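You operate a simulated robot arm through the tools that you are given. There is no shell and no other tool.

You are at the controls of a simulated robot arm. One attempt, no reset.

## Task
Seat the blue-band beaker in the feed stand and fill the cell in well B to the mark.
Fine: lower the stand's grey head, set the cell dial, push the blue paddle; other beakers, the other cell and both units' other controls stay as they are.

The check looks at the end state, three seconds after you hand in, the way a careful person would. Anything else that was tipped, shoved, dropped, spilled or broken makes it a failure.

## Robot
A 7-joint arm with a two-finger parallel gripper, fixed in place. Base frame: the origin is at the foot of the arm, x ahead of it, y to its left, z up. Lengths are in mm, angles in rad, forces in N, time in s.
Its first joint turns from -2.897 to 2.897 rad. Payload 4.4 kg.
The tool frame sits at the grasp point between the pads (the TCP): z along the fingers, y along the line on which they close. The tips reach 23 mm beyond it. The gripper opens to 94 mm. The fingers are 38 mm wide and 10 mm thick; the gripper's body (54 by 96 mm) begins 39 mm behind the TCP.
Orientation is told as [roll, pitch, yaw] about the base's x, y, z axes, in that order, counted from this pose: with the fingers straight down and closing along the base's y, the tool's x points along the base's -x, its y along +y and its z along -z.

## Interface
- The arm moves only by the tool nudge_tool. Its argument "deltas" is a list that holds one entry, the list of rows, each a list of 7 numbers: the shift along the base's x, y, z in mm, then the turn, a rotation vector about the base's x, y, z in rad, then the finger opening in mm, from 0 to 94. In form: [[[dx, dy, dz, ax, ay, az, claw], ...]]. A call has 1 to 20 rows; each row shifts and turns the commanded pose from where the row before left it. Rows are played at 5 a second. More than 50 mm and 0.15 rad between two rows, or a gripper value outside its range, and nothing of the call is played. Where a pose cannot be reached the arm comes as near as it can. A force on the tool above 40 N (or 10 N above the force at the start of the call, whichever is more), or a blocked arm, ends the call early, and 0.2 s more pass. Each finger travels about 72 mm/s and halts on what it meets, pressing with about 41 N; the grip force reading is that of the motor and also rises with nothing between the fingers. The clock runs only during rows and for 0.2 s after the last one: add rows that do not move to give the fingers time. The reply holds the time, the measured pose of the TCP, the force on the tool along the base axes, the opening and the grip force, in the units named above and with some noise, with the torque about the TCP (base axes, N m) and any sound that the robot's microphone picked up, and new pictures: "show" is both (left out), scene, wrist or none.
- Cameras (640 x 400 px; columns grow to the right, rows downward): "scene" is fixed at [49.8, 650.1, 1542.1]; the picture's right is [-0.58, -0.82, 0.00], its down [-0.30, 0.21, -0.93] and it looks along [0.76, -0.54, -0.36] (base axes); focal length 329 px, centre (320, 200). "wrist" rides on the gripper at [86, 16, -74] in the tool frame; the picture's right is [-0.18, 0.98, 0.00], its down [-0.58, -0.11, -0.81] and it looks along [-0.79, -0.15, 0.59] (tool axes); focal length 243 px, centre (320, 200). There is no depth. A picture from a camera that has moved, and an enlarged one, comes with that camera's place and axes in the base frame and with its lens.
- close_up(camera, box): a new picture of the part [left, top, right, bottom] of that camera's present view, enlarged. It takes no simulated time.
- job_done(): hands the job in; it is judged then, once.

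Nothing tells you positions but the pictures and the camera data. Unless the task says otherwise, let go and move clear before handing in.

The tools are called after "Request:" by a JSON object that holds its "op" and its "data". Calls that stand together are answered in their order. nudge_tool: Moves the arm, as the interface text tells. Its arguments: {"type":"object","properties":{"deltas":{"type":"array","items":{"type":"array","items":{"type":"array","items":{"type":"number"}}}},"show":{"type":"string","enum":["both","scene","wrist","none"]}},"required":["deltas"]} The other tools are called the same way: close_up (camera, box) takes an enlarged picture of a part of a camera's view; job_done () hands the job in.

At the start:

```text
time_s: 0.0
position: [588.1, -216.5, 1316.1]
tcp_rot: [-0.001, -0.001, 0.001]
ft_force: [-0.4, -0.5, -0.4]
moment: [0.01, -0.02, 0.0]
grip_width: 94.2
grip_force: 0.1
```

scene: 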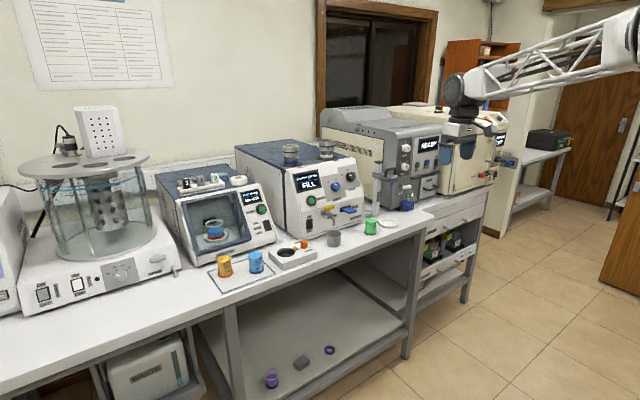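
wrist: 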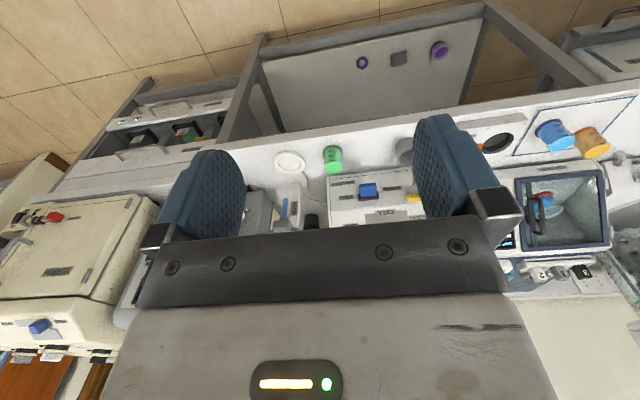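

I see a bench with several instruments and small coloured beakers. I'll look closer at the parts before moving anything.

Request:
{"op": "close_up", "data": {"camera": "scene", "box": [200, 130, 360, 230]}}

Request:
{"op": "close_up", "data": {"camera": "scene", "box": [280, 130, 440, 230]}}

Request:
{"op": "close_up", "data": {"camera": "scene", "box": [200, 200, 360, 300]}}

Request:
{"op": "close_up", "data": {"camera": "scene", "box": [300, 100, 460, 200]}}

Request:
{"op": "close_up", "data": {"camera": "scene", "box": [150, 150, 280, 230]}}

Request:
{"op": "close_up", "data": {"camera": "wrist", "box": [240, 100, 440, 230]}}

Request:
{"op": "close_up", "data": {"camera": "wrist", "box": [460, 100, 640, 300]}}

```text
4.00 times, centred on (280, 180) of scene
camera zoom: at [49.8, 650.1, 1542.1], right [-0.58, -0.82, 0.0], down [-0.3, 0.21, -0.93], along [0.76, -0.54, -0.36], focal length 1315 px, centre (480, 280)
```

zoom: 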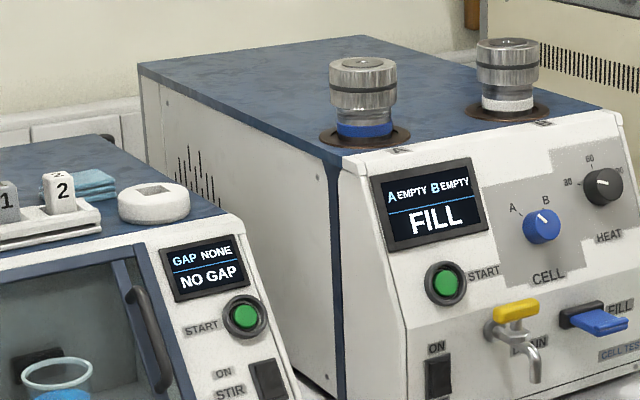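

```text
4.00 times, centred on (360, 180) of scene
camera zoom: at [49.8, 650.1, 1542.1], right [-0.58, -0.82, 0.0], down [-0.3, 0.21, -0.93], along [0.76, -0.54, -0.36], focal length 1315 px, centre (160, 280)
```

zoom: 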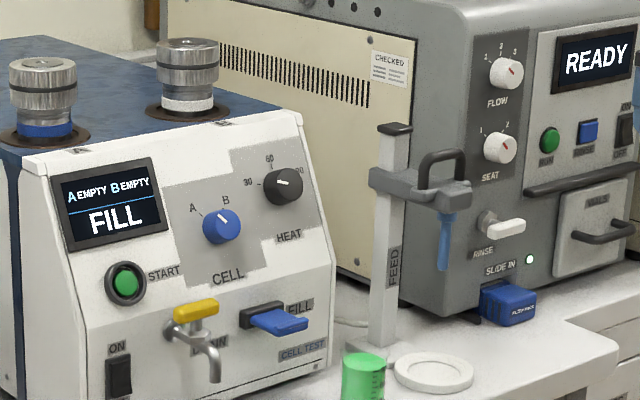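

```text
4.00 times, centred on (280, 250) of scene
camera zoom: at [49.8, 650.1, 1542.1], right [-0.58, -0.82, 0.0], down [-0.3, 0.21, -0.93], along [0.76, -0.54, -0.36], focal length 1315 px, centre (480, 0)
```

zoom: 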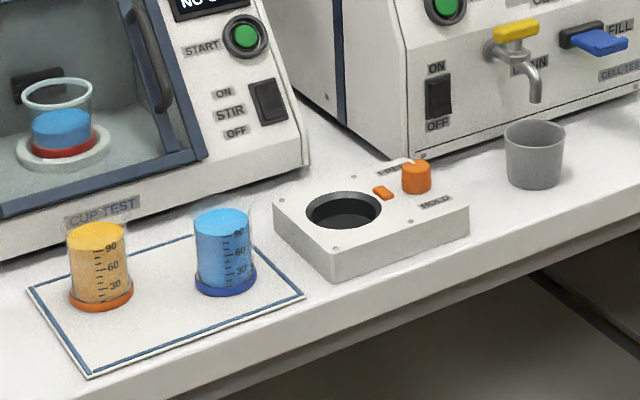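

```text
4.00 times, centred on (380, 150) of scene
camera zoom: at [49.8, 650.1, 1542.1], right [-0.58, -0.82, 0.0], down [-0.3, 0.21, -0.93], along [0.76, -0.54, -0.36], focal length 1315 px, centre (80, 400)
```

zoom: 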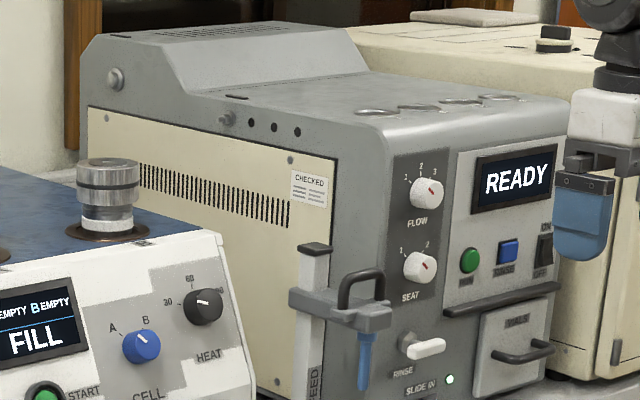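

```text
4.92 times, centred on (215, 190) of scene
camera zoom: at [49.8, 650.1, 1542.1], right [-0.58, -0.82, 0.0], down [-0.3, 0.21, -0.93], along [0.76, -0.54, -0.36], focal length 1619 px, centre (837, 249)
```

zoom: 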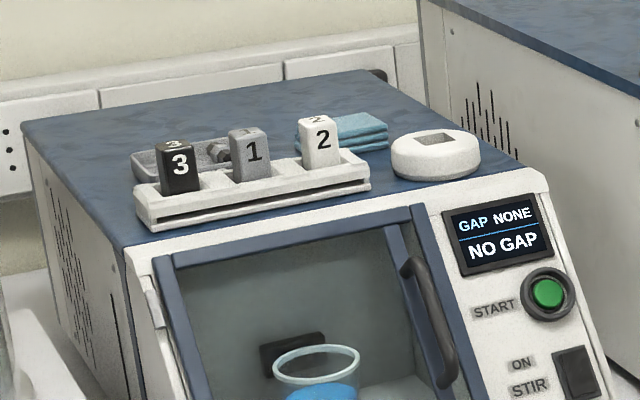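

```text
3.08 times, centred on (340, 165) of wrist
camera zoom: at [502.4, -202.8, 1390.5], right [0.18, 0.98, 0.0], down [0.58, -0.11, 0.81], along [0.79, -0.15, -0.59], focal length 746 px, centre (258, 308)
```

zoom: 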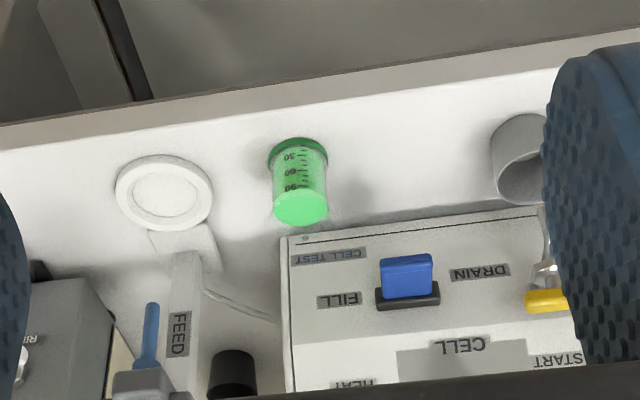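

```text
2.00 times, centred on (550, 200) of wrist
camera zoom: at [502.4, -202.8, 1390.5], right [0.18, 0.98, 0.0], down [0.58, -0.11, 0.81], along [0.79, -0.15, -0.59], focal length 485 px, centre (-140, 200)
```

zoom: 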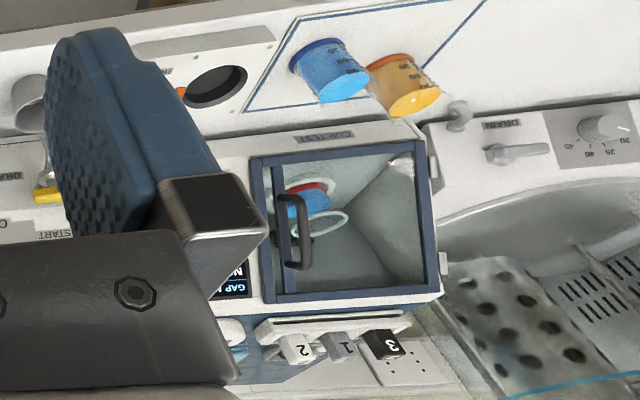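

The blue-band beaker stands on the marked tray at the left. The feed stand (post, grey head, white ring) is to the right of the cell tester, and the bench top works out at about z = 900. I'll zoom in on the stand, dial and paddle for exact geometry.

Request:
{"op": "close_up", "data": {"camera": "scene", "box": [360, 155, 424, 195]}}

Request:
{"op": "close_up", "data": {"camera": "scene", "box": [360, 195, 424, 240]}}

Request:
{"op": "close_up", "data": {"camera": "scene", "box": [320, 170, 368, 200]}}

Request:
{"op": "close_up", "data": {"camera": "scene", "box": [310, 195, 374, 235]}}

Request:
{"op": "close_up", "data": {"camera": "scene", "box": [208, 245, 272, 285]}}

Request:
{"op": "close_up", "data": {"camera": "wrist", "box": [240, 180, 304, 240]}}

Request:
{"op": "close_up", "data": {"camera": "scene", "box": [420, 0, 640, 200]}}

Request:
{"op": "close_up", "data": {"camera": "scene", "box": [260, 130, 360, 190]}}

```text
10.00 times, centred on (392, 175) of scene
camera zoom: at [49.8, 650.1, 1542.1], right [-0.58, -0.82, 0.0], down [-0.3, 0.21, -0.93], along [0.76, -0.54, -0.36], focal length 3288 px, centre (-400, 450)
```

zoom: 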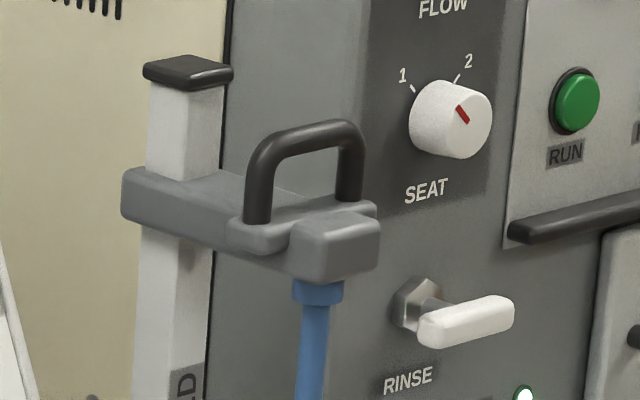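

```text
8.89 times, centred on (392, 218) of scene
camera zoom: at [49.8, 650.1, 1542.1], right [-0.58, -0.82, 0.0], down [-0.3, 0.21, -0.93], along [0.76, -0.54, -0.36], focal length 2923 px, centre (-320, 44)
```

zoom: 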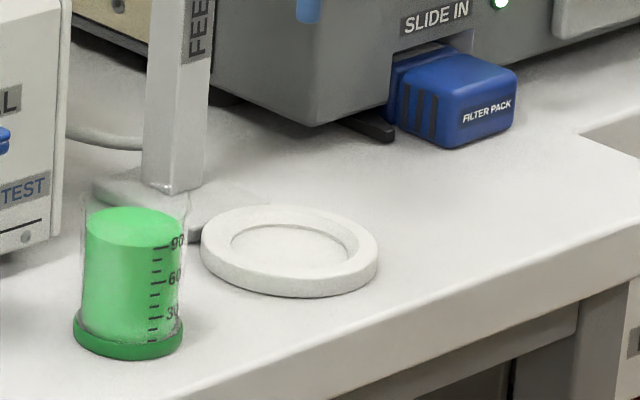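

```text
13.33 times, centred on (344, 185) of scene
camera zoom: at [49.8, 650.1, 1542.1], right [-0.58, -0.82, 0.0], down [-0.3, 0.21, -0.93], along [0.76, -0.54, -0.36], focal length 4384 px, centre (0, 400)
```

zoom: 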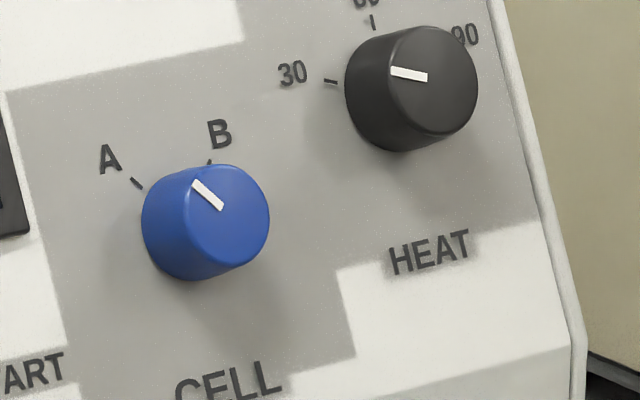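

```text
10.00 times, centred on (342, 215) of scene
camera zoom: at [49.8, 650.1, 1542.1], right [-0.58, -0.82, 0.0], down [-0.3, 0.21, -0.93], along [0.76, -0.54, -0.36], focal length 3288 px, centre (100, 50)
```

zoom: 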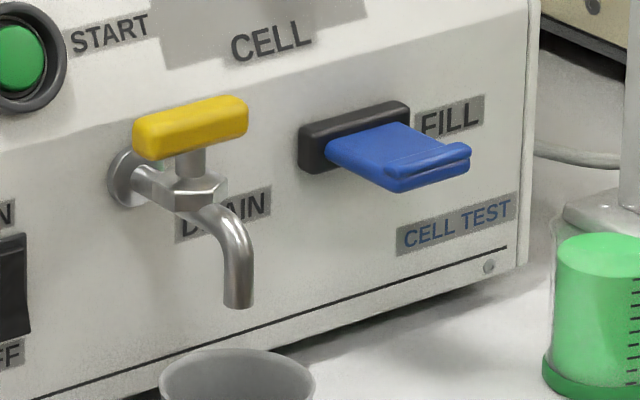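

```text
10.00 times, centred on (240, 265) of scene
camera zoom: at [49.8, 650.1, 1542.1], right [-0.58, -0.82, 0.0], down [-0.3, 0.21, -0.93], along [0.76, -0.54, -0.36], focal length 3288 px, centre (1120, -450)
```

zoom: 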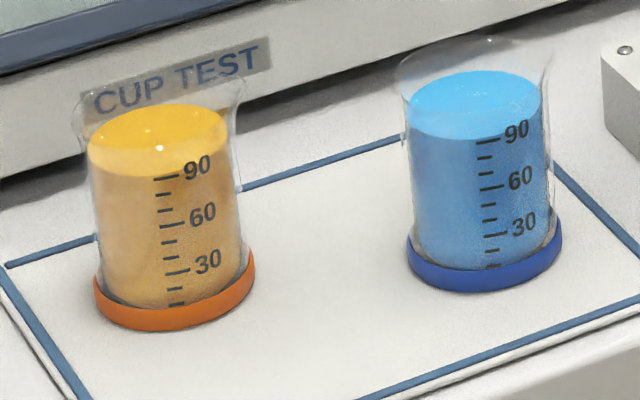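

```text
6.67 times, centred on (272, 210) of wrist
camera zoom: at [502.4, -202.8, 1390.5], right [0.18, 0.98, 0.0], down [0.58, -0.11, 0.81], along [0.79, -0.15, -0.59], focal length 1618 px, centre (640, 133)
```

zoom: 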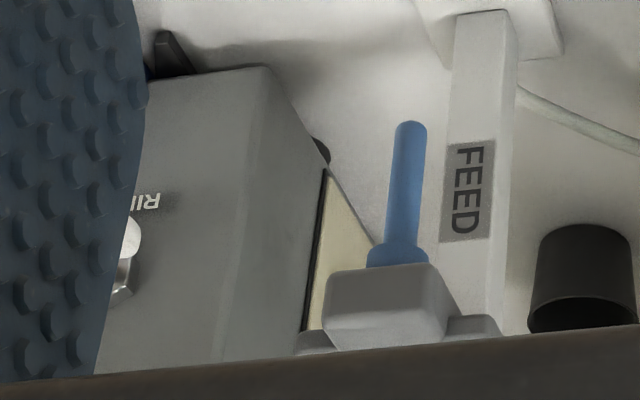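

```text
2.00 times, centred on (530, 100) of scene
camera zoom: at [49.8, 650.1, 1542.1], right [-0.58, -0.82, 0.0], down [-0.3, 0.21, -0.93], along [0.76, -0.54, -0.36], focal length 658 px, centre (-100, 400)
```

zoom: 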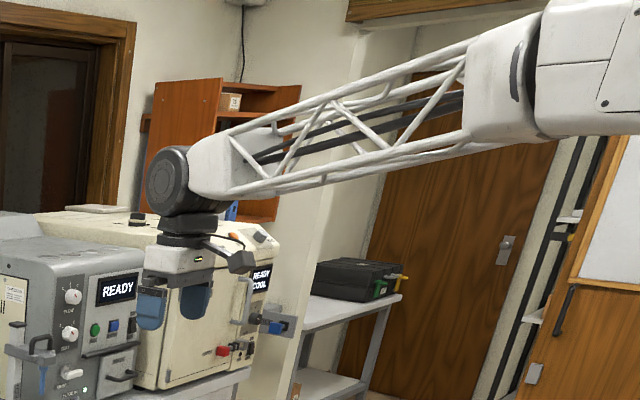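

```text
6.40 times, centred on (310, 160) of scene
camera zoom: at [49.8, 650.1, 1542.1], right [-0.58, -0.82, 0.0], down [-0.3, 0.21, -0.93], along [0.76, -0.54, -0.36], focal length 2104 px, centre (384, 456)
```

zoom: 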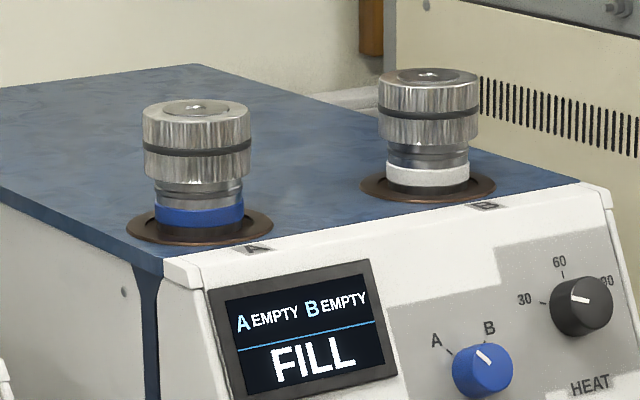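

The dial points at A and has to turn clockwise to B. The stand's post is behind the ring, with the head and handle raised. Before approaching anything I'll test the reach and get a second viewpoint by moving in free space above the bench front.

Request:
{"op": "nudge_tool", "data": {"deltas": [[[20, 40, 0, 0, 0, 0, 94], [20, 40, 0, 0, 0, 0, 94], [20, 40, 0, 0, 0, 0, 94], [0, 40, 0, 0, 0, 0, 94], [0, 40, 0, 0, 0, 0, 94], [0, 40, 0, 0, 0, 0, 94], [0, 40, 0, 0, 0, 0, 94], [0, 0, 0, 0, 0, 0, 94]]]}}

```text
time_s: 1.8
position: [648.8, 62.3, 1315.3]
tcp_rot: [0.001, 0.001, 0.0]
ft_force: [0.6, -1.2, 0.3]
moment: [-0.02, 0.01, 0.0]
grip_width: 93.8
grip_force: 0.1
camera wrist: at [562.5, 77.5, 1390.2], right [0.18, 0.98, 0.0], down [0.58, -0.11, 0.81], along [0.79, -0.15, -0.59], focal length 243 px, centre (320, 200)
```

scene: 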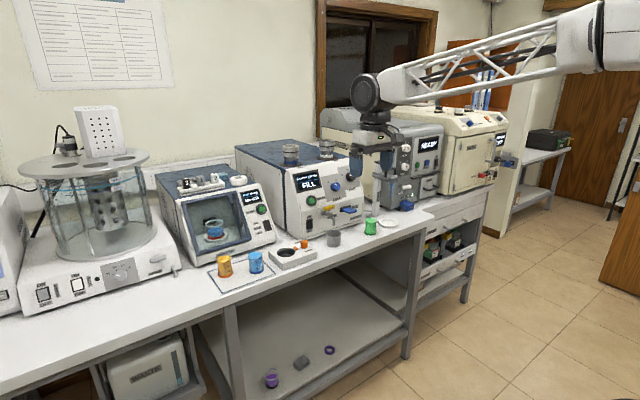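
wrist: 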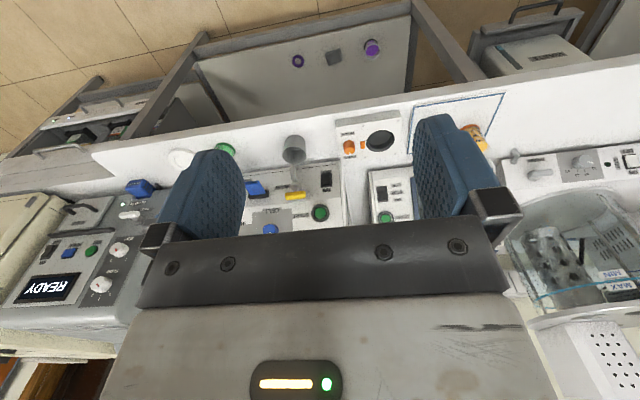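

The arm moves as commanded. Now I'll tilt the tool forward to check the sign and get a more level view of the front panels.

Request:
{"op": "nudge_tool", "data": {"deltas": [[[0, 0, 0, 0, -0.14, 0, 94], [0, 0, 0, 0, -0.14, 0, 94], [0, 0, 0, 0, -0.14, 0, 94], [0, 0, 0, 0, 0, 0, 94]]]}}

```text
time_s: 2.8
position: [647.2, 62.7, 1316.9]
tcp_rot: [-0.001, -0.42, 0.0]
ft_force: [0.2, 0.5, 0.1]
moment: [0.0, 0.0, -0.02]
grip_width: 94.0
grip_force: 0.0
camera wrist: at [539.2, 77.1, 1348.3], right [0.17, 0.98, 0.08], down [0.2, -0.11, 0.97], along [0.97, -0.15, -0.22], focal length 243 px, centre (320, 200)
```

scene: 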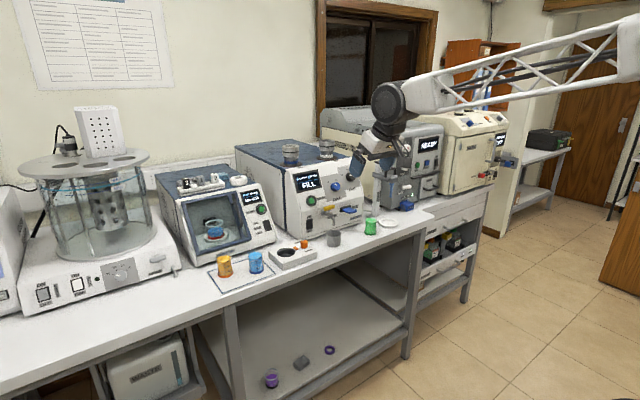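
wrist: 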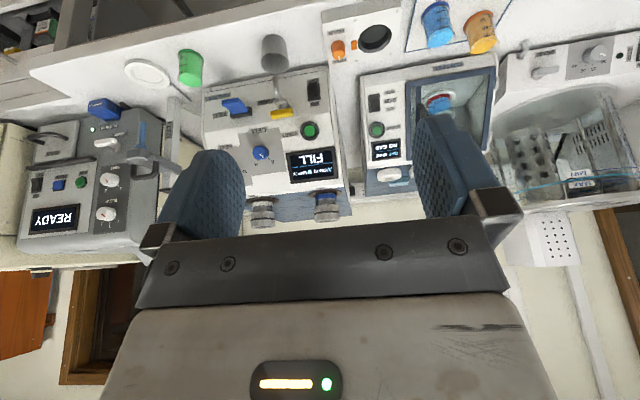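

The tilt works, and this view (upside down) shows everything. I'll take enlarged pictures to triangulate each item.

Request:
{"op": "close_up", "data": {"camera": "wrist", "box": [100, 40, 228, 120]}}

Request:
{"op": "close_up", "data": {"camera": "wrist", "box": [200, 80, 328, 160]}}

Request:
{"op": "close_up", "data": {"camera": "wrist", "box": [232, 140, 360, 220]}}

Request:
{"op": "close_up", "data": {"camera": "wrist", "box": [90, 90, 218, 170]}}

Request:
{"op": "close_up", "data": {"camera": "wrist", "box": [400, 0, 528, 80]}}

```text
5.00 times, centred on (164, 80) of wrist
camera zoom: at [539.2, 77.1, 1348.3], right [0.17, 0.98, 0.08], down [0.2, -0.11, 0.97], along [0.97, -0.15, -0.22], focal length 1213 px, centre (1100, 800)
```

zoom: 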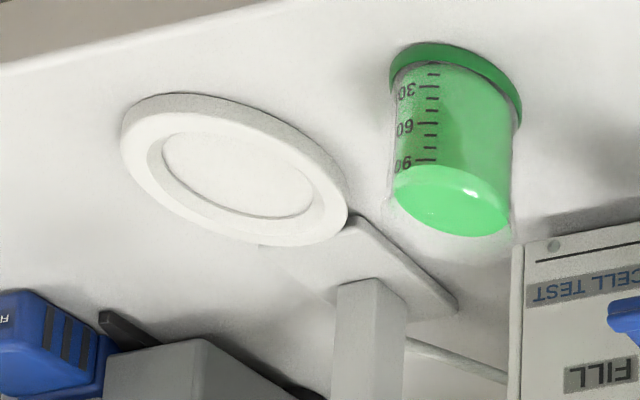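

```text
5.00 times, centred on (264, 120) of wrist
camera zoom: at [539.2, 77.1, 1348.3], right [0.17, 0.98, 0.08], down [0.2, -0.11, 0.97], along [0.97, -0.15, -0.22], focal length 1213 px, centre (600, 600)
```

zoom: 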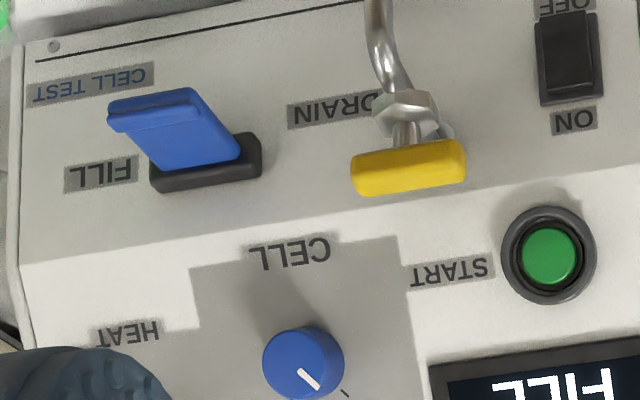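

```text
5.00 times, centred on (296, 180) of wrist
camera zoom: at [539.2, 77.1, 1348.3], right [0.17, 0.98, 0.08], down [0.2, -0.11, 0.97], along [0.97, -0.15, -0.22], focal length 1213 px, centre (440, 300)
```

zoom: 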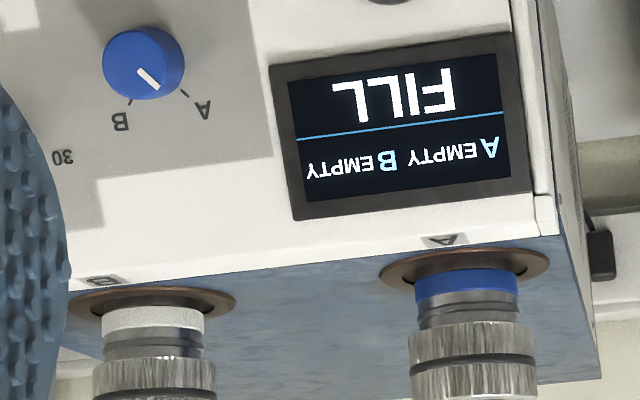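

```text
5.00 times, centred on (154, 130) of wrist
camera zoom: at [539.2, 77.1, 1348.3], right [0.17, 0.98, 0.08], down [0.2, -0.11, 0.97], along [0.97, -0.15, -0.22], focal length 1213 px, centre (1150, 550)
```

zoom: 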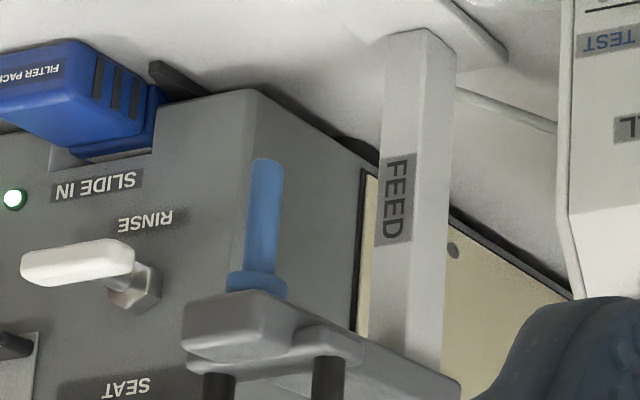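

```text
5.00 times, centred on (464, 40) of wrist
camera zoom: at [539.2, 77.1, 1348.3], right [0.17, 0.98, 0.08], down [0.2, -0.11, 0.97], along [0.97, -0.15, -0.22], focal length 1213 px, centre (-400, 1000)
```

zoom: 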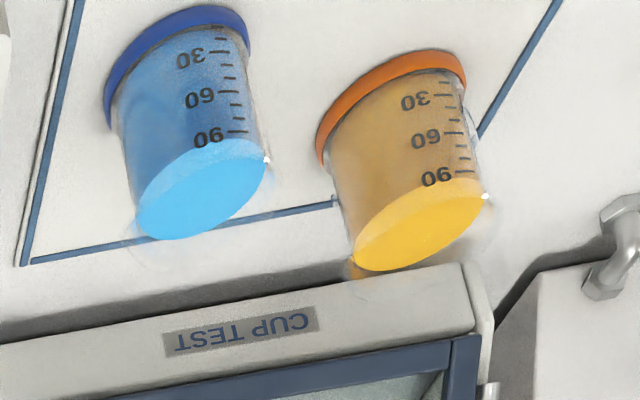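

My rough positions are: blue beaker (970, 268), yellow beaker (1004, 367), ring (965, -378), bench z about 900. Next I'll move above and in front of the blue beaker, staying high, to refine its position and test the reach with this tilt.

Request:
{"op": "nudge_tool", "data": {"deltas": [[[20, 40, -20, 0, 0, 0, 94], [20, 40, -20, 0, 0, 0, 94], [20, 40, -20, 0, 0, 0, 94], [20, 40, -20, 0, 0, 0, 94], [20, 40, -20, 0, 0, 0, 94], [20, 0, -20, 0, 0, 0, 94], [30, 0, -20, 0, 0, 0, 94], [30, 0, 0, 0, 0, 0, 94], [0, 0, 0, 0, 0, 0, 94]]]}}

```text
time_s: 4.8
position: [827.8, 263.2, 1176.7]
tcp_rot: [-0.001, -0.422, 0.0]
ft_force: [-0.1, -1.4, -0.8]
moment: [0.03, 0.02, 0.02]
grip_width: 94.1
grip_force: 0.1
camera wrist: at [719.2, 277.6, 1209.4], right [0.17, 0.98, 0.07], down [0.2, -0.11, 0.97], along [0.96, -0.15, -0.22], focal length 243 px, centre (320, 200)
```

scene: 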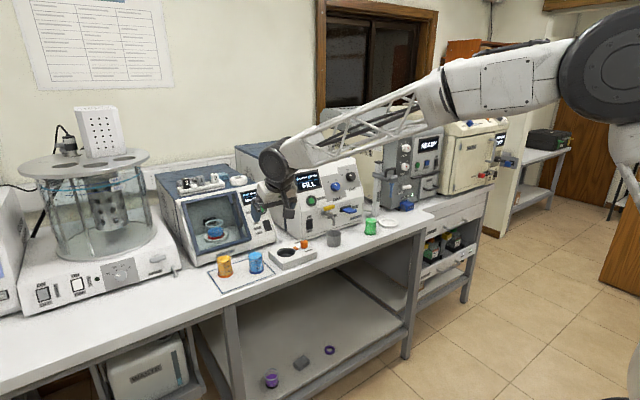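
wrist: 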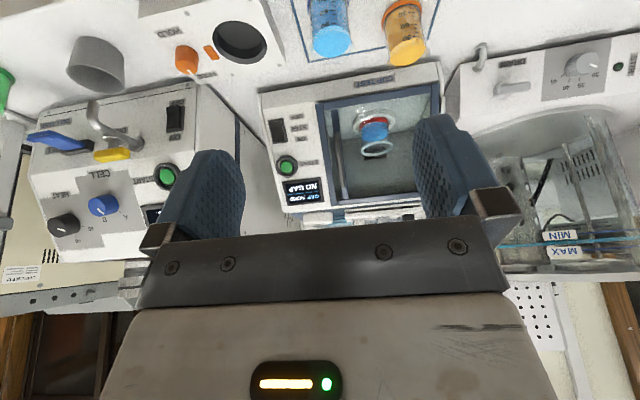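

The blue beaker is near (962, 269). I'll move closer, still above its rim, to test the reach and refine the position.

Request:
{"op": "nudge_tool", "data": {"deltas": [[[20, 0, -20, 0, 0, 0, 80], [20, 0, -30, 0, 0, 0, 80], [20, 0, -30, 0, 0, 0, 80], [10, 0, -20, 0, 0, 0, 80], [0, 0, 0, 0, 0, 0, 80]]]}}

```text
time_s: 6.0
position: [896.9, 261.4, 1077.2]
tcp_rot: [0.0, -0.421, -0.001]
ft_force: [-0.5, 0.1, 0.2]
moment: [0.0, -0.02, 0.01]
grip_width: 80.3
grip_force: 0.1
camera wrist: at [789.5, 276.7, 1108.7], right [0.17, 0.98, 0.08], down [0.2, -0.11, 0.97], along [0.96, -0.15, -0.22], focal length 243 px, centre (320, 200)
```

scene: 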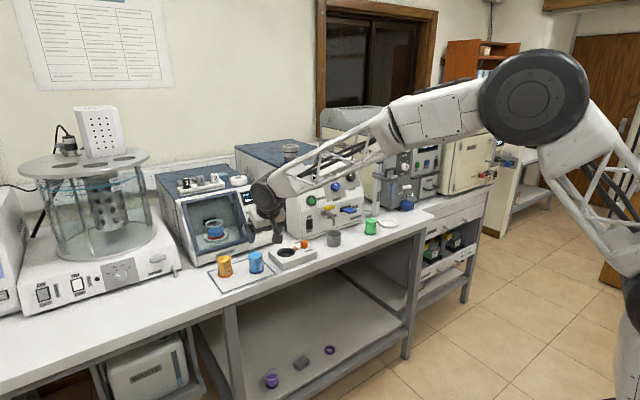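
wrist: 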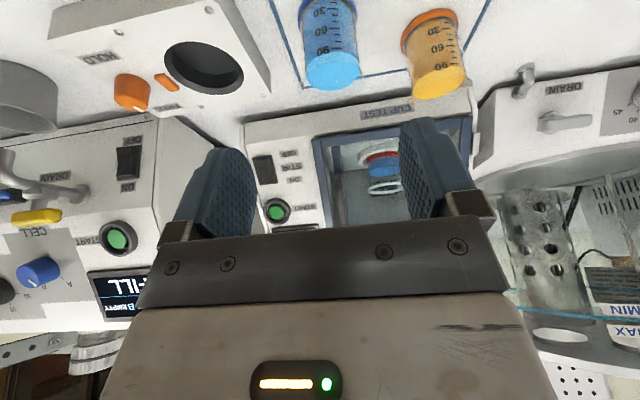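

Request:
{"op": "close_up", "data": {"camera": "wrist", "box": [270, 0, 430, 100]}}

Request:
{"op": "close_up", "data": {"camera": "scene", "box": [216, 220, 312, 280]}}

```text
4.00 times, centred on (350, 50) of wrist
camera zoom: at [789.5, 276.7, 1108.7], right [0.17, 0.98, 0.08], down [0.2, -0.11, 0.97], along [0.96, -0.15, -0.22], focal length 970 px, centre (200, 800)
```

zoom: 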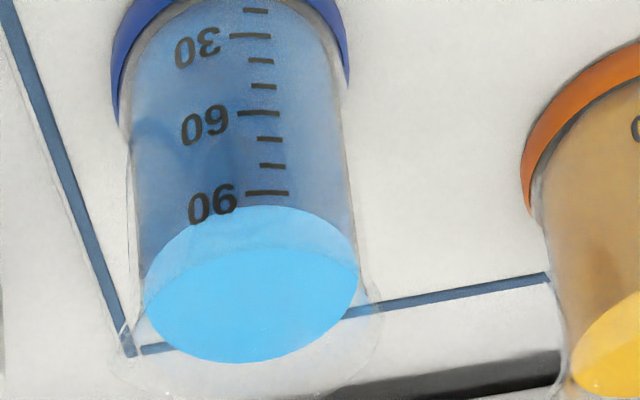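

```text
6.67 times, centred on (264, 250) of scene
camera zoom: at [49.8, 650.1, 1542.1], right [-0.58, -0.82, 0.0], down [-0.3, 0.21, -0.93], along [0.76, -0.54, -0.36], focal length 2192 px, centre (693, -133)
```

zoom: 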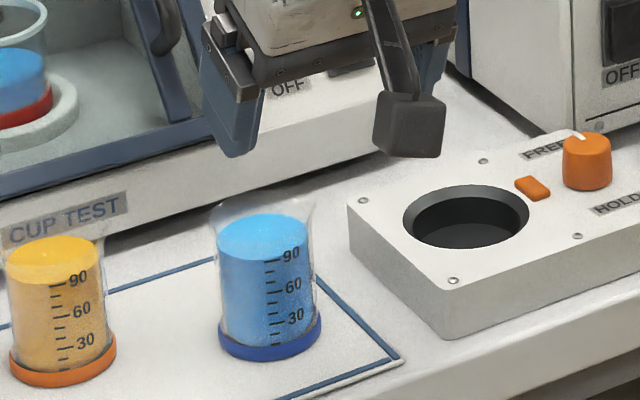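

The blue beaker is at about (964, 269), roughly 72 mm tall, with its body near 48 mm wide between the band and a flared lip. I'll tilt to about 0.75 rad so the pads meet the straight body between band and lip, then move to a pre-grasp pose.

Request:
{"op": "nudge_tool", "data": {"deltas": [[[0, 3, 0, 0, -0.11, 0, 84], [0, 3, 0, 0, -0.11, 0, 84], [0, 2, 0, 0, -0.11, 0, 84], [0, 0, -20, 0, 0, 0, 84], [0, 0, -20, 0, 0, 0, 84], [0, 0, -20, 0, 0, 0, 84], [0, 0, -10, 0, 0, 0, 84], [0, 0, 0, 0, 0, 0, 84], [0, 0, 0, 0, 0, 0, 84]]]}}

```text
time_s: 8.0
position: [898.2, 271.8, 1006.8]
tcp_rot: [0.001, -0.749, 0.001]
ft_force: [-0.3, 0.4, 0.7]
moment: [-0.02, -0.02, -0.01]
grip_width: 83.9
grip_force: 0.0
camera wrist: at [784.5, 285.0, 1001.4], right [0.13, 0.98, 0.13], down [-0.12, -0.11, 0.99], along [0.98, -0.15, 0.11], focal length 243 px, centre (320, 200)
```

scene: 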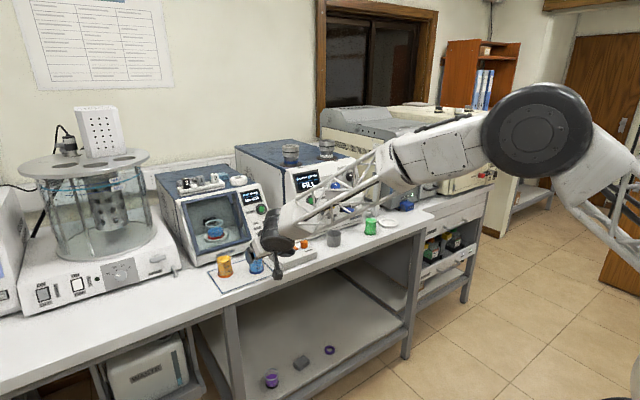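
wrist: 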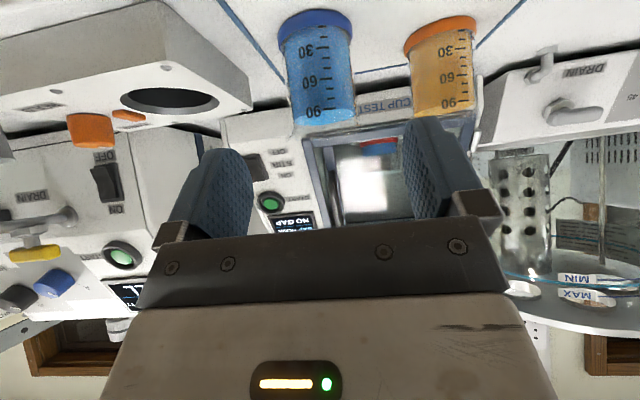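

Request:
{"op": "close_up", "data": {"camera": "wrist", "box": [250, 0, 410, 135]}}

Request:
{"op": "close_up", "data": {"camera": "scene", "box": [216, 225, 312, 285]}}

```text
2.96 times, centred on (330, 68) of wrist
camera zoom: at [784.5, 285.0, 1001.4], right [0.13, 0.98, 0.13], down [-0.12, -0.11, 0.99], along [0.98, -0.15, 0.11], focal length 719 px, centre (290, 593)
```

zoom: 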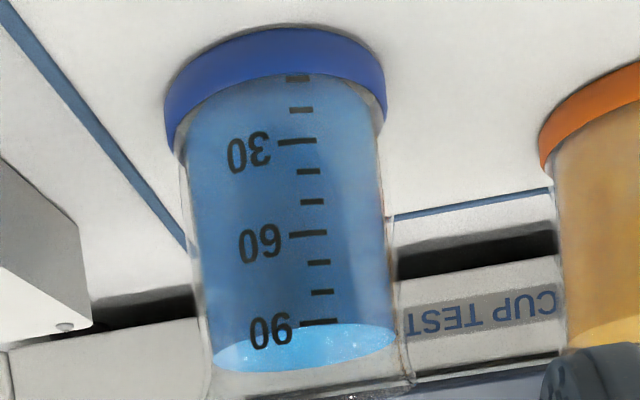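

```text
6.67 times, centred on (264, 255) of scene
camera zoom: at [49.8, 650.1, 1542.1], right [-0.58, -0.82, 0.0], down [-0.3, 0.21, -0.93], along [0.76, -0.54, -0.36], focal length 2192 px, centre (693, -167)
```

zoom: 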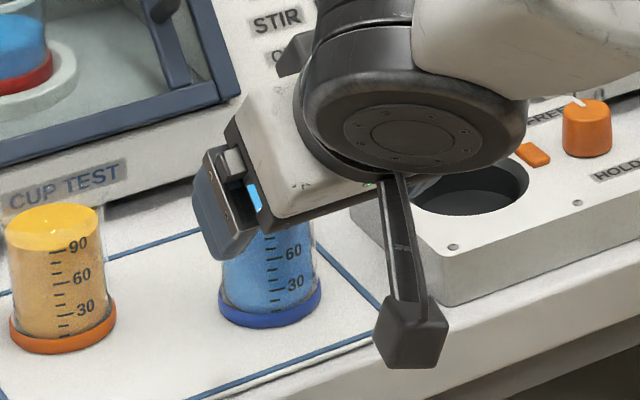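

Both views agree on the beaker at about (963, 270), with rim z about 974. I'll slide in along the tool axis with the fingers open, then check before closing.

Request:
{"op": "nudge_tool", "data": {"deltas": [[[0, -1.8, -11, 0, 0, 0, 84], [10.2, 0, -11, 0, 0, 0, 84], [10.2, 0, -11, 0, 0, 0, 84], [10.2, 0, -11, 0, 0, 0, 84], [10.2, 0, -11, 0, 0, 0, 84], [10.2, 0, -11, 0, 0, 0, 84], [0, 0, 0, 0, 0, 0, 84]]]}}

Request:
{"op": "close_up", "data": {"camera": "wrist", "box": [200, 60, 460, 240]}}

Request:
{"op": "close_up", "data": {"camera": "scene", "box": [216, 225, 312, 285]}}

```text
time_s: 9.6
position: [949.1, 268.3, 938.9]
tcp_rot: [0.0, -0.749, 0.001]
ft_force: [-0.1, 0.5, 0.5]
moment: [-0.05, 0.02, 0.02]
grip_width: 84.2
grip_force: 0.1
camera wrist: at [835.8, 283.5, 935.5], right [0.13, 0.98, 0.13], down [-0.12, -0.11, 0.99], along [0.98, -0.15, 0.11], focal length 243 px, centre (320, 200)
```

scene: 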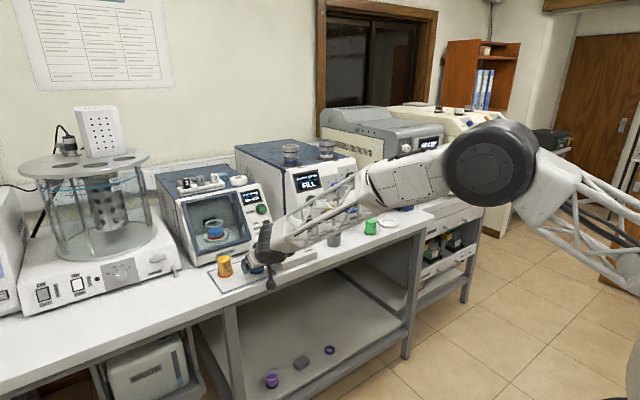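
wrist: 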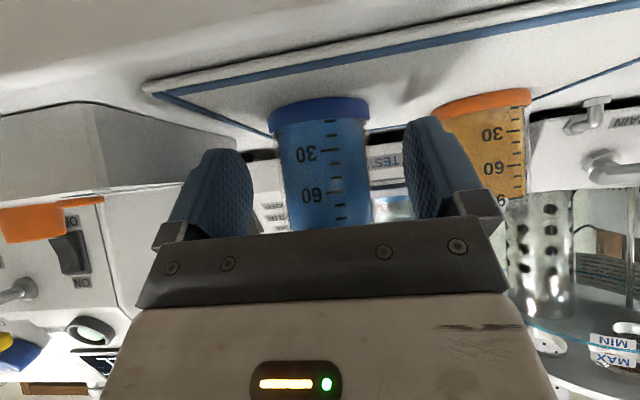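

```text
2.22 times, centred on (330, 150) of wrist
camera zoom: at [835.8, 283.5, 935.5], right [0.13, 0.98, 0.13], down [-0.12, -0.11, 0.99], along [0.98, -0.15, 0.11], focal length 539 px, centre (298, 311)
```

zoom: 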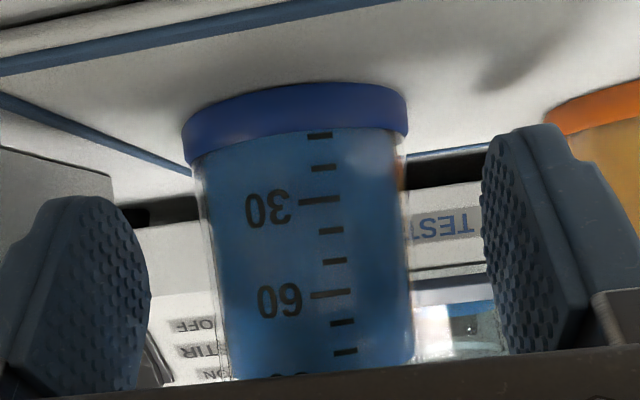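

```text
6.67 times, centred on (264, 255) of scene
camera zoom: at [49.8, 650.1, 1542.1], right [-0.58, -0.82, 0.0], down [-0.3, 0.21, -0.93], along [0.76, -0.54, -0.36], focal length 2192 px, centre (693, -167)
```

zoom: 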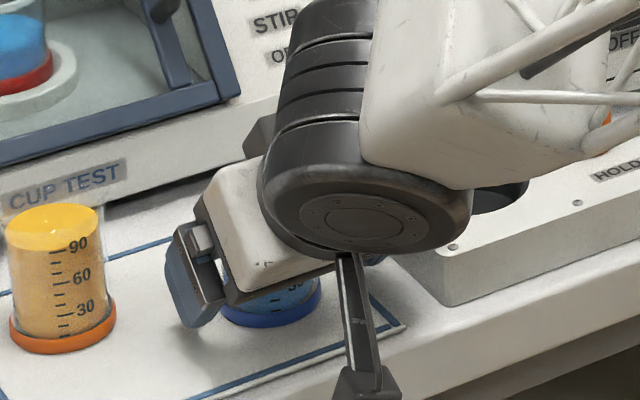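

The beaker is centred between the pads with no contact force. Closing the fingers on it.

Request:
{"op": "nudge_tool", "data": {"deltas": [[[0, 0, 0, 0, 0, 0, 64], [0, 0, 0, 0, 0, 0, 54], [0, 0, 0, 0, 0, 0, 47], [0, 0, 0, 0, 0, 0, 42], [0, 0, 0, 0, 0, 0, 40], [0, 0, 0, 0, 0, 0, 40]]]}}

Request:
{"op": "close_up", "data": {"camera": "wrist", "box": [200, 60, 460, 240]}}

```text
time_s: 11.0
position: [949.3, 268.7, 939.6]
tcp_rot: [0.0, -0.748, -0.001]
ft_force: [1.0, 1.1, 1.1]
moment: [0.08, -0.02, 0.03]
grip_width: 49.2
grip_force: 40.6
camera wrist: at [835.7, 283.6, 935.6], right [0.13, 0.98, 0.13], down [-0.12, -0.11, 0.99], along [0.98, -0.15, 0.11], focal length 243 px, centre (320, 200)
```

scene: 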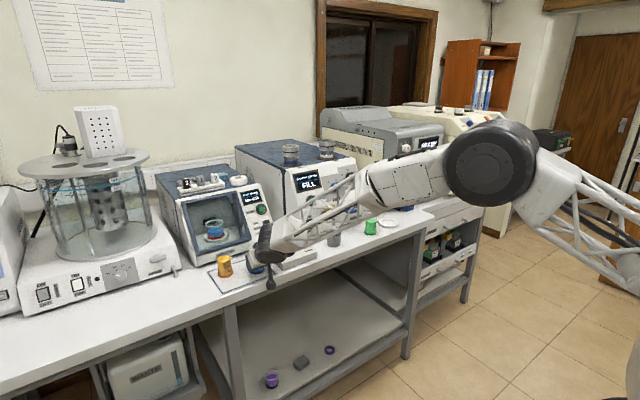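
wrist: 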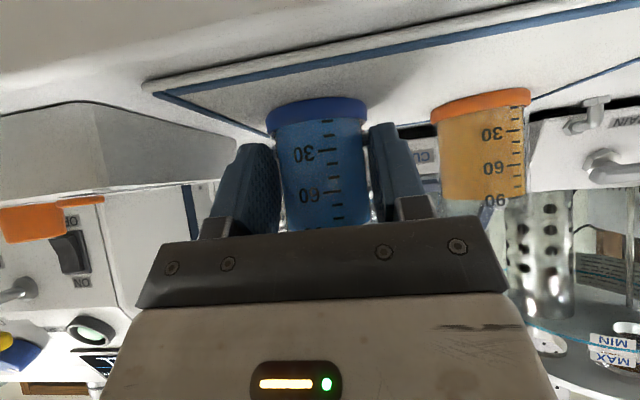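

```text
2.22 times, centred on (330, 150) of wrist
camera zoom: at [835.7, 283.6, 935.6], right [0.13, 0.98, 0.13], down [-0.12, -0.11, 0.99], along [0.98, -0.15, 0.11], focal length 539 px, centre (298, 311)
```

zoom: 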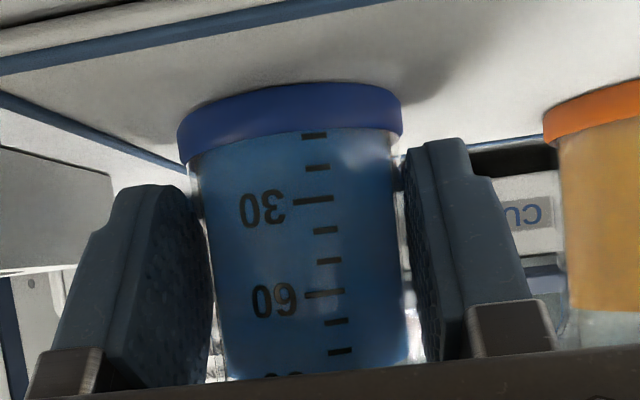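

The beaker is gripped at 49 mm. I'll lift it gently straight up and check that it hangs level.

Request:
{"op": "nudge_tool", "data": {"deltas": [[[0, 0, 4, 0, 0, 0, 40], [0, 0, 8, 0, 0, 0, 40], [0, 0, 12, 0, 0, 0, 40], [0, 0, 16, 0, 0, 0, 40], [0, 0, 16, 0, 0, 0, 40], [0, 0, 16, 0, 0, 0, 40], [0, 0, 12, 0, 0, 0, 40], [0, 0, 8, 0, 0, 0, 40], [0, 0, 4, 0, 0, 0, 40], [0, 0, 0, 0, 0, 0, 40]]]}}

Request:
{"op": "close_up", "data": {"camera": "scene", "box": [216, 215, 312, 275]}}

Request:
{"op": "close_up", "data": {"camera": "wrist", "box": [200, 60, 460, 240]}}

```text
time_s: 13.2
position: [950.0, 267.8, 1036.3]
tcp_rot: [-0.001, -0.749, -0.001]
ft_force: [0.0, 0.2, -1.1]
moment: [0.0, -0.01, 0.03]
grip_width: 49.4
grip_force: 41.0
camera wrist: at [835.9, 283.6, 1031.6], right [0.13, 0.98, 0.13], down [-0.12, -0.11, 0.99], along [0.98, -0.15, 0.11], focal length 243 px, centre (320, 200)
```

scene: 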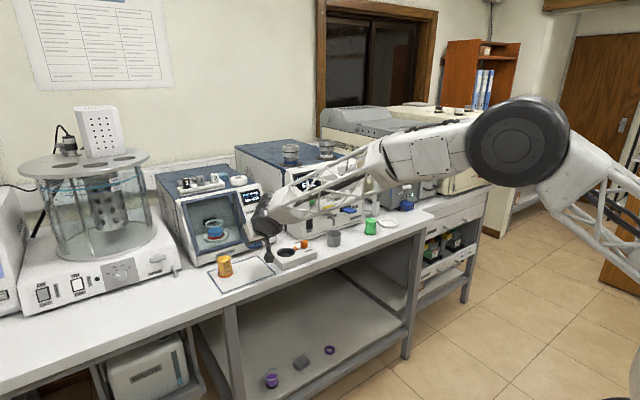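
wrist: 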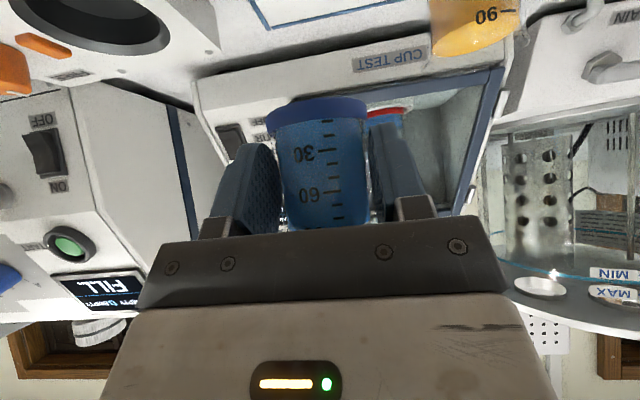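

```text
6.67 times, centred on (264, 245) of scene
camera zoom: at [49.8, 650.1, 1542.1], right [-0.58, -0.82, 0.0], down [-0.3, 0.21, -0.93], along [0.76, -0.54, -0.36], focal length 2192 px, centre (693, -100)
```

zoom: 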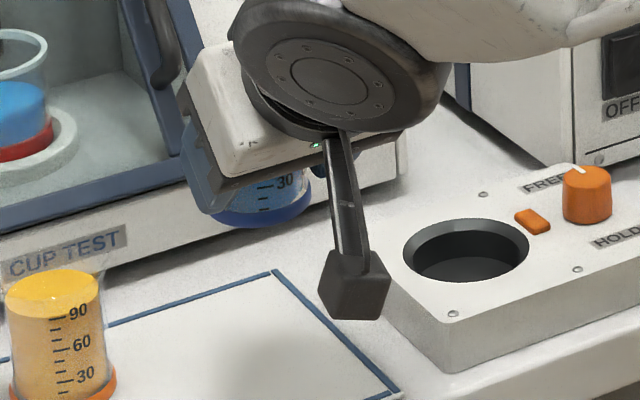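

```text
2.22 times, centred on (330, 150) of wrist
camera zoom: at [835.9, 283.6, 1031.6], right [0.13, 0.98, 0.13], down [-0.12, -0.11, 0.99], along [0.98, -0.15, 0.11], focal length 539 px, centre (298, 311)
```

zoom: 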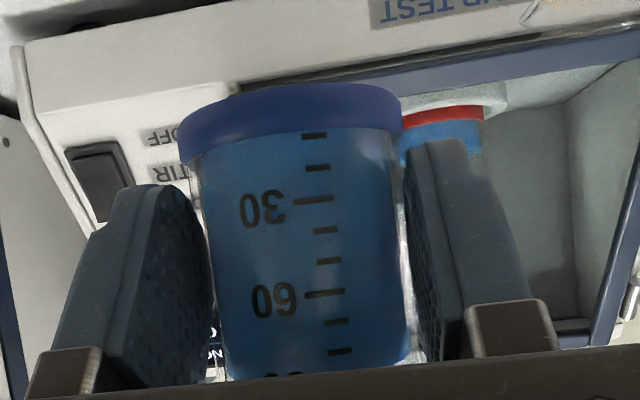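

It is held securely and level. I'll back away from the instruments, then carry it right toward the feed stand in smooth steps.

Request:
{"op": "nudge_tool", "data": {"deltas": [[[-6, 0, 2, 0, 0, 0, 40], [-14, 0, 2, 0, 0, 0, 40], [-22, 0, 4, 0, 0, 0, 40], [-26, 0, 4, 0, 0, 0, 40], [-26, -4, 4, 0, 0, 0, 40], [-18, -12, 4, 0, 0, 0, 40], [-8, -20, 0, 0, 0, 0, 40], [0, -26, 0, 0, 0, 0, 40], [0, -30, 0, 0, 0, 0, 40], [0, -30, 0, 0, 0, 0, 40], [0, -30, 0, 0, 0, 0, 40], [0, -30, 0, 0, 0, 0, 40], [0, -30, 0, 0, 0, 0, 40], [0, -26, 0, 0, 0, 0, 40], [0, -18, 0, 0, 0, 0, 40], [0, -10, 0, 0, 0, 0, 40], [0, -4, 0, 0, 0, 0, 40], [0, 0, 0, 0, 0, 0, 40]]]}}

```text
time_s: 17.0
position: [827.8, -1.5, 1056.5]
tcp_rot: [-0.002, -0.748, 0.0]
ft_force: [-0.9, 0.1, -1.3]
moment: [-0.03, 0.01, 0.03]
grip_width: 49.3
grip_force: 41.0
camera wrist: at [715.1, 13.3, 1051.3], right [0.13, 0.98, 0.13], down [-0.12, -0.11, 0.99], along [0.98, -0.15, 0.11], focal length 243 px, centre (320, 200)
```

scene: 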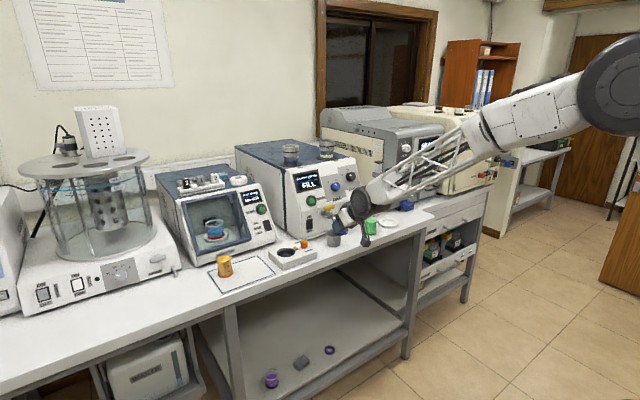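
wrist: 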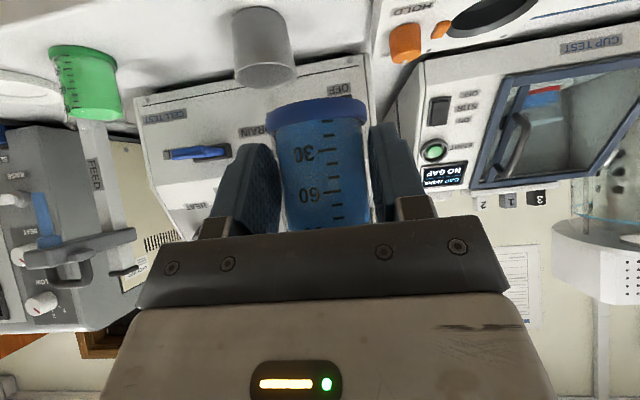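

No slip so far. I'll continue right until I'm in front of the feed stand.

Request:
{"op": "nudge_tool", "data": {"deltas": [[[0, -6, 0, 0, 0, 0, 40], [0, -14, 0, 0, 0, 0, 40], [0, -24, 0, 0, 0, 0, 40], [0, -30, 0, 0, 0, 0, 40], [0, -30, 0, 0, 0, 0, 40], [0, -30, 0, 0, 0, 0, 40], [0, -30, 0, 0, 0, 0, 40], [0, -30, 0, 0, 0, 0, 40], [0, -30, 0, 0, 0, 0, 40], [0, -30, 0, 0, 0, 0, 40], [0, -30, 0, 0, 0, 0, 40], [0, -30, 0, 0, 0, 0, 40], [0, -24, 0, 0, 0, 0, 40], [0, -16, 0, 0, 0, 0, 40], [0, -10, 0, 0, 0, 0, 40], [0, -5, 0, 0, 0, 0, 40], [0, 0, 0, 0, 0, 0, 40]]]}}

Request:
{"op": "close_up", "data": {"camera": "wrist", "box": [160, 0, 420, 230]}}

Request:
{"op": "close_up", "data": {"camera": "scene", "box": [330, 155, 458, 235]}}

```text
time_s: 20.6
position: [828.1, -370.6, 1055.8]
tcp_rot: [-0.001, -0.749, 0.0]
ft_force: [0.3, -0.5, -1.5]
moment: [0.03, 0.02, -0.01]
grip_width: 49.2
grip_force: 40.8
camera wrist: at [715.3, -355.5, 1051.4], right [0.13, 0.98, 0.13], down [-0.12, -0.11, 0.99], along [0.98, -0.15, 0.11], focal length 243 px, centre (320, 200)
```

scene: 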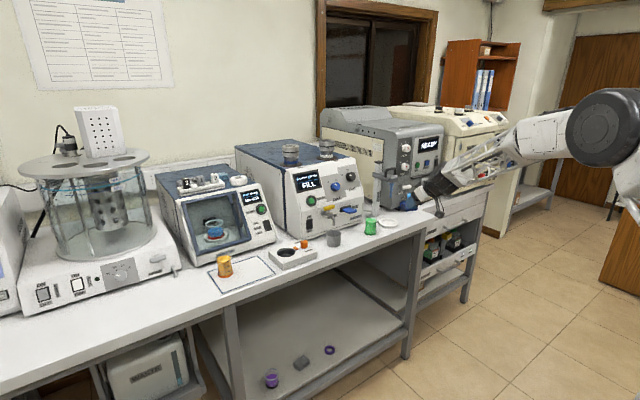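
wrist: 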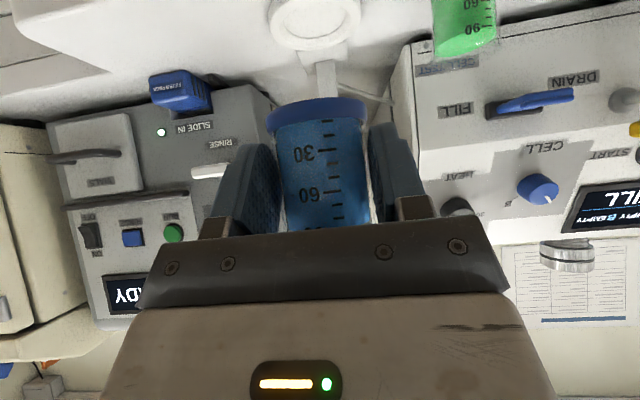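

```text
1.74 times, centred on (290, 115) of wrist
camera zoom: at [715.3, -355.5, 1051.4], right [0.13, 0.98, 0.13], down [-0.12, -0.11, 0.99], along [0.98, -0.15, 0.11], focal length 422 px, centre (372, 348)
```

zoom: 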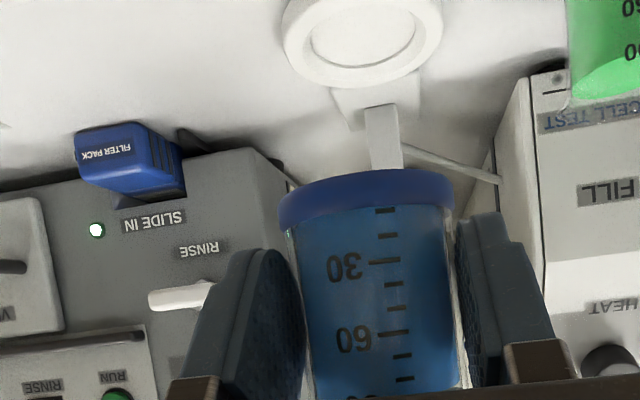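

```text
5.00 times, centred on (394, 195) of scene
camera zoom: at [49.8, 650.1, 1542.1], right [-0.58, -0.82, 0.0], down [-0.3, 0.21, -0.93], along [0.76, -0.54, -0.36], focal length 1644 px, centre (-50, 225)
```

zoom: 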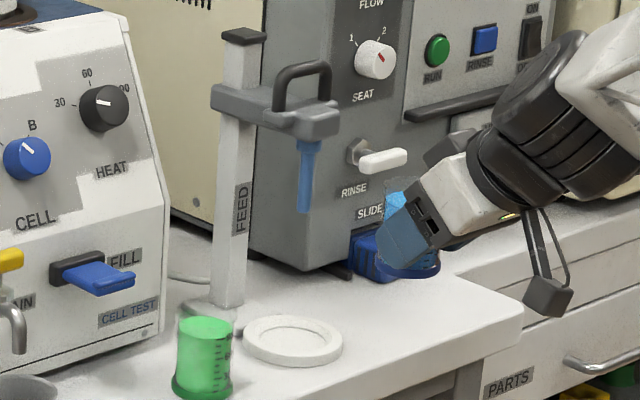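

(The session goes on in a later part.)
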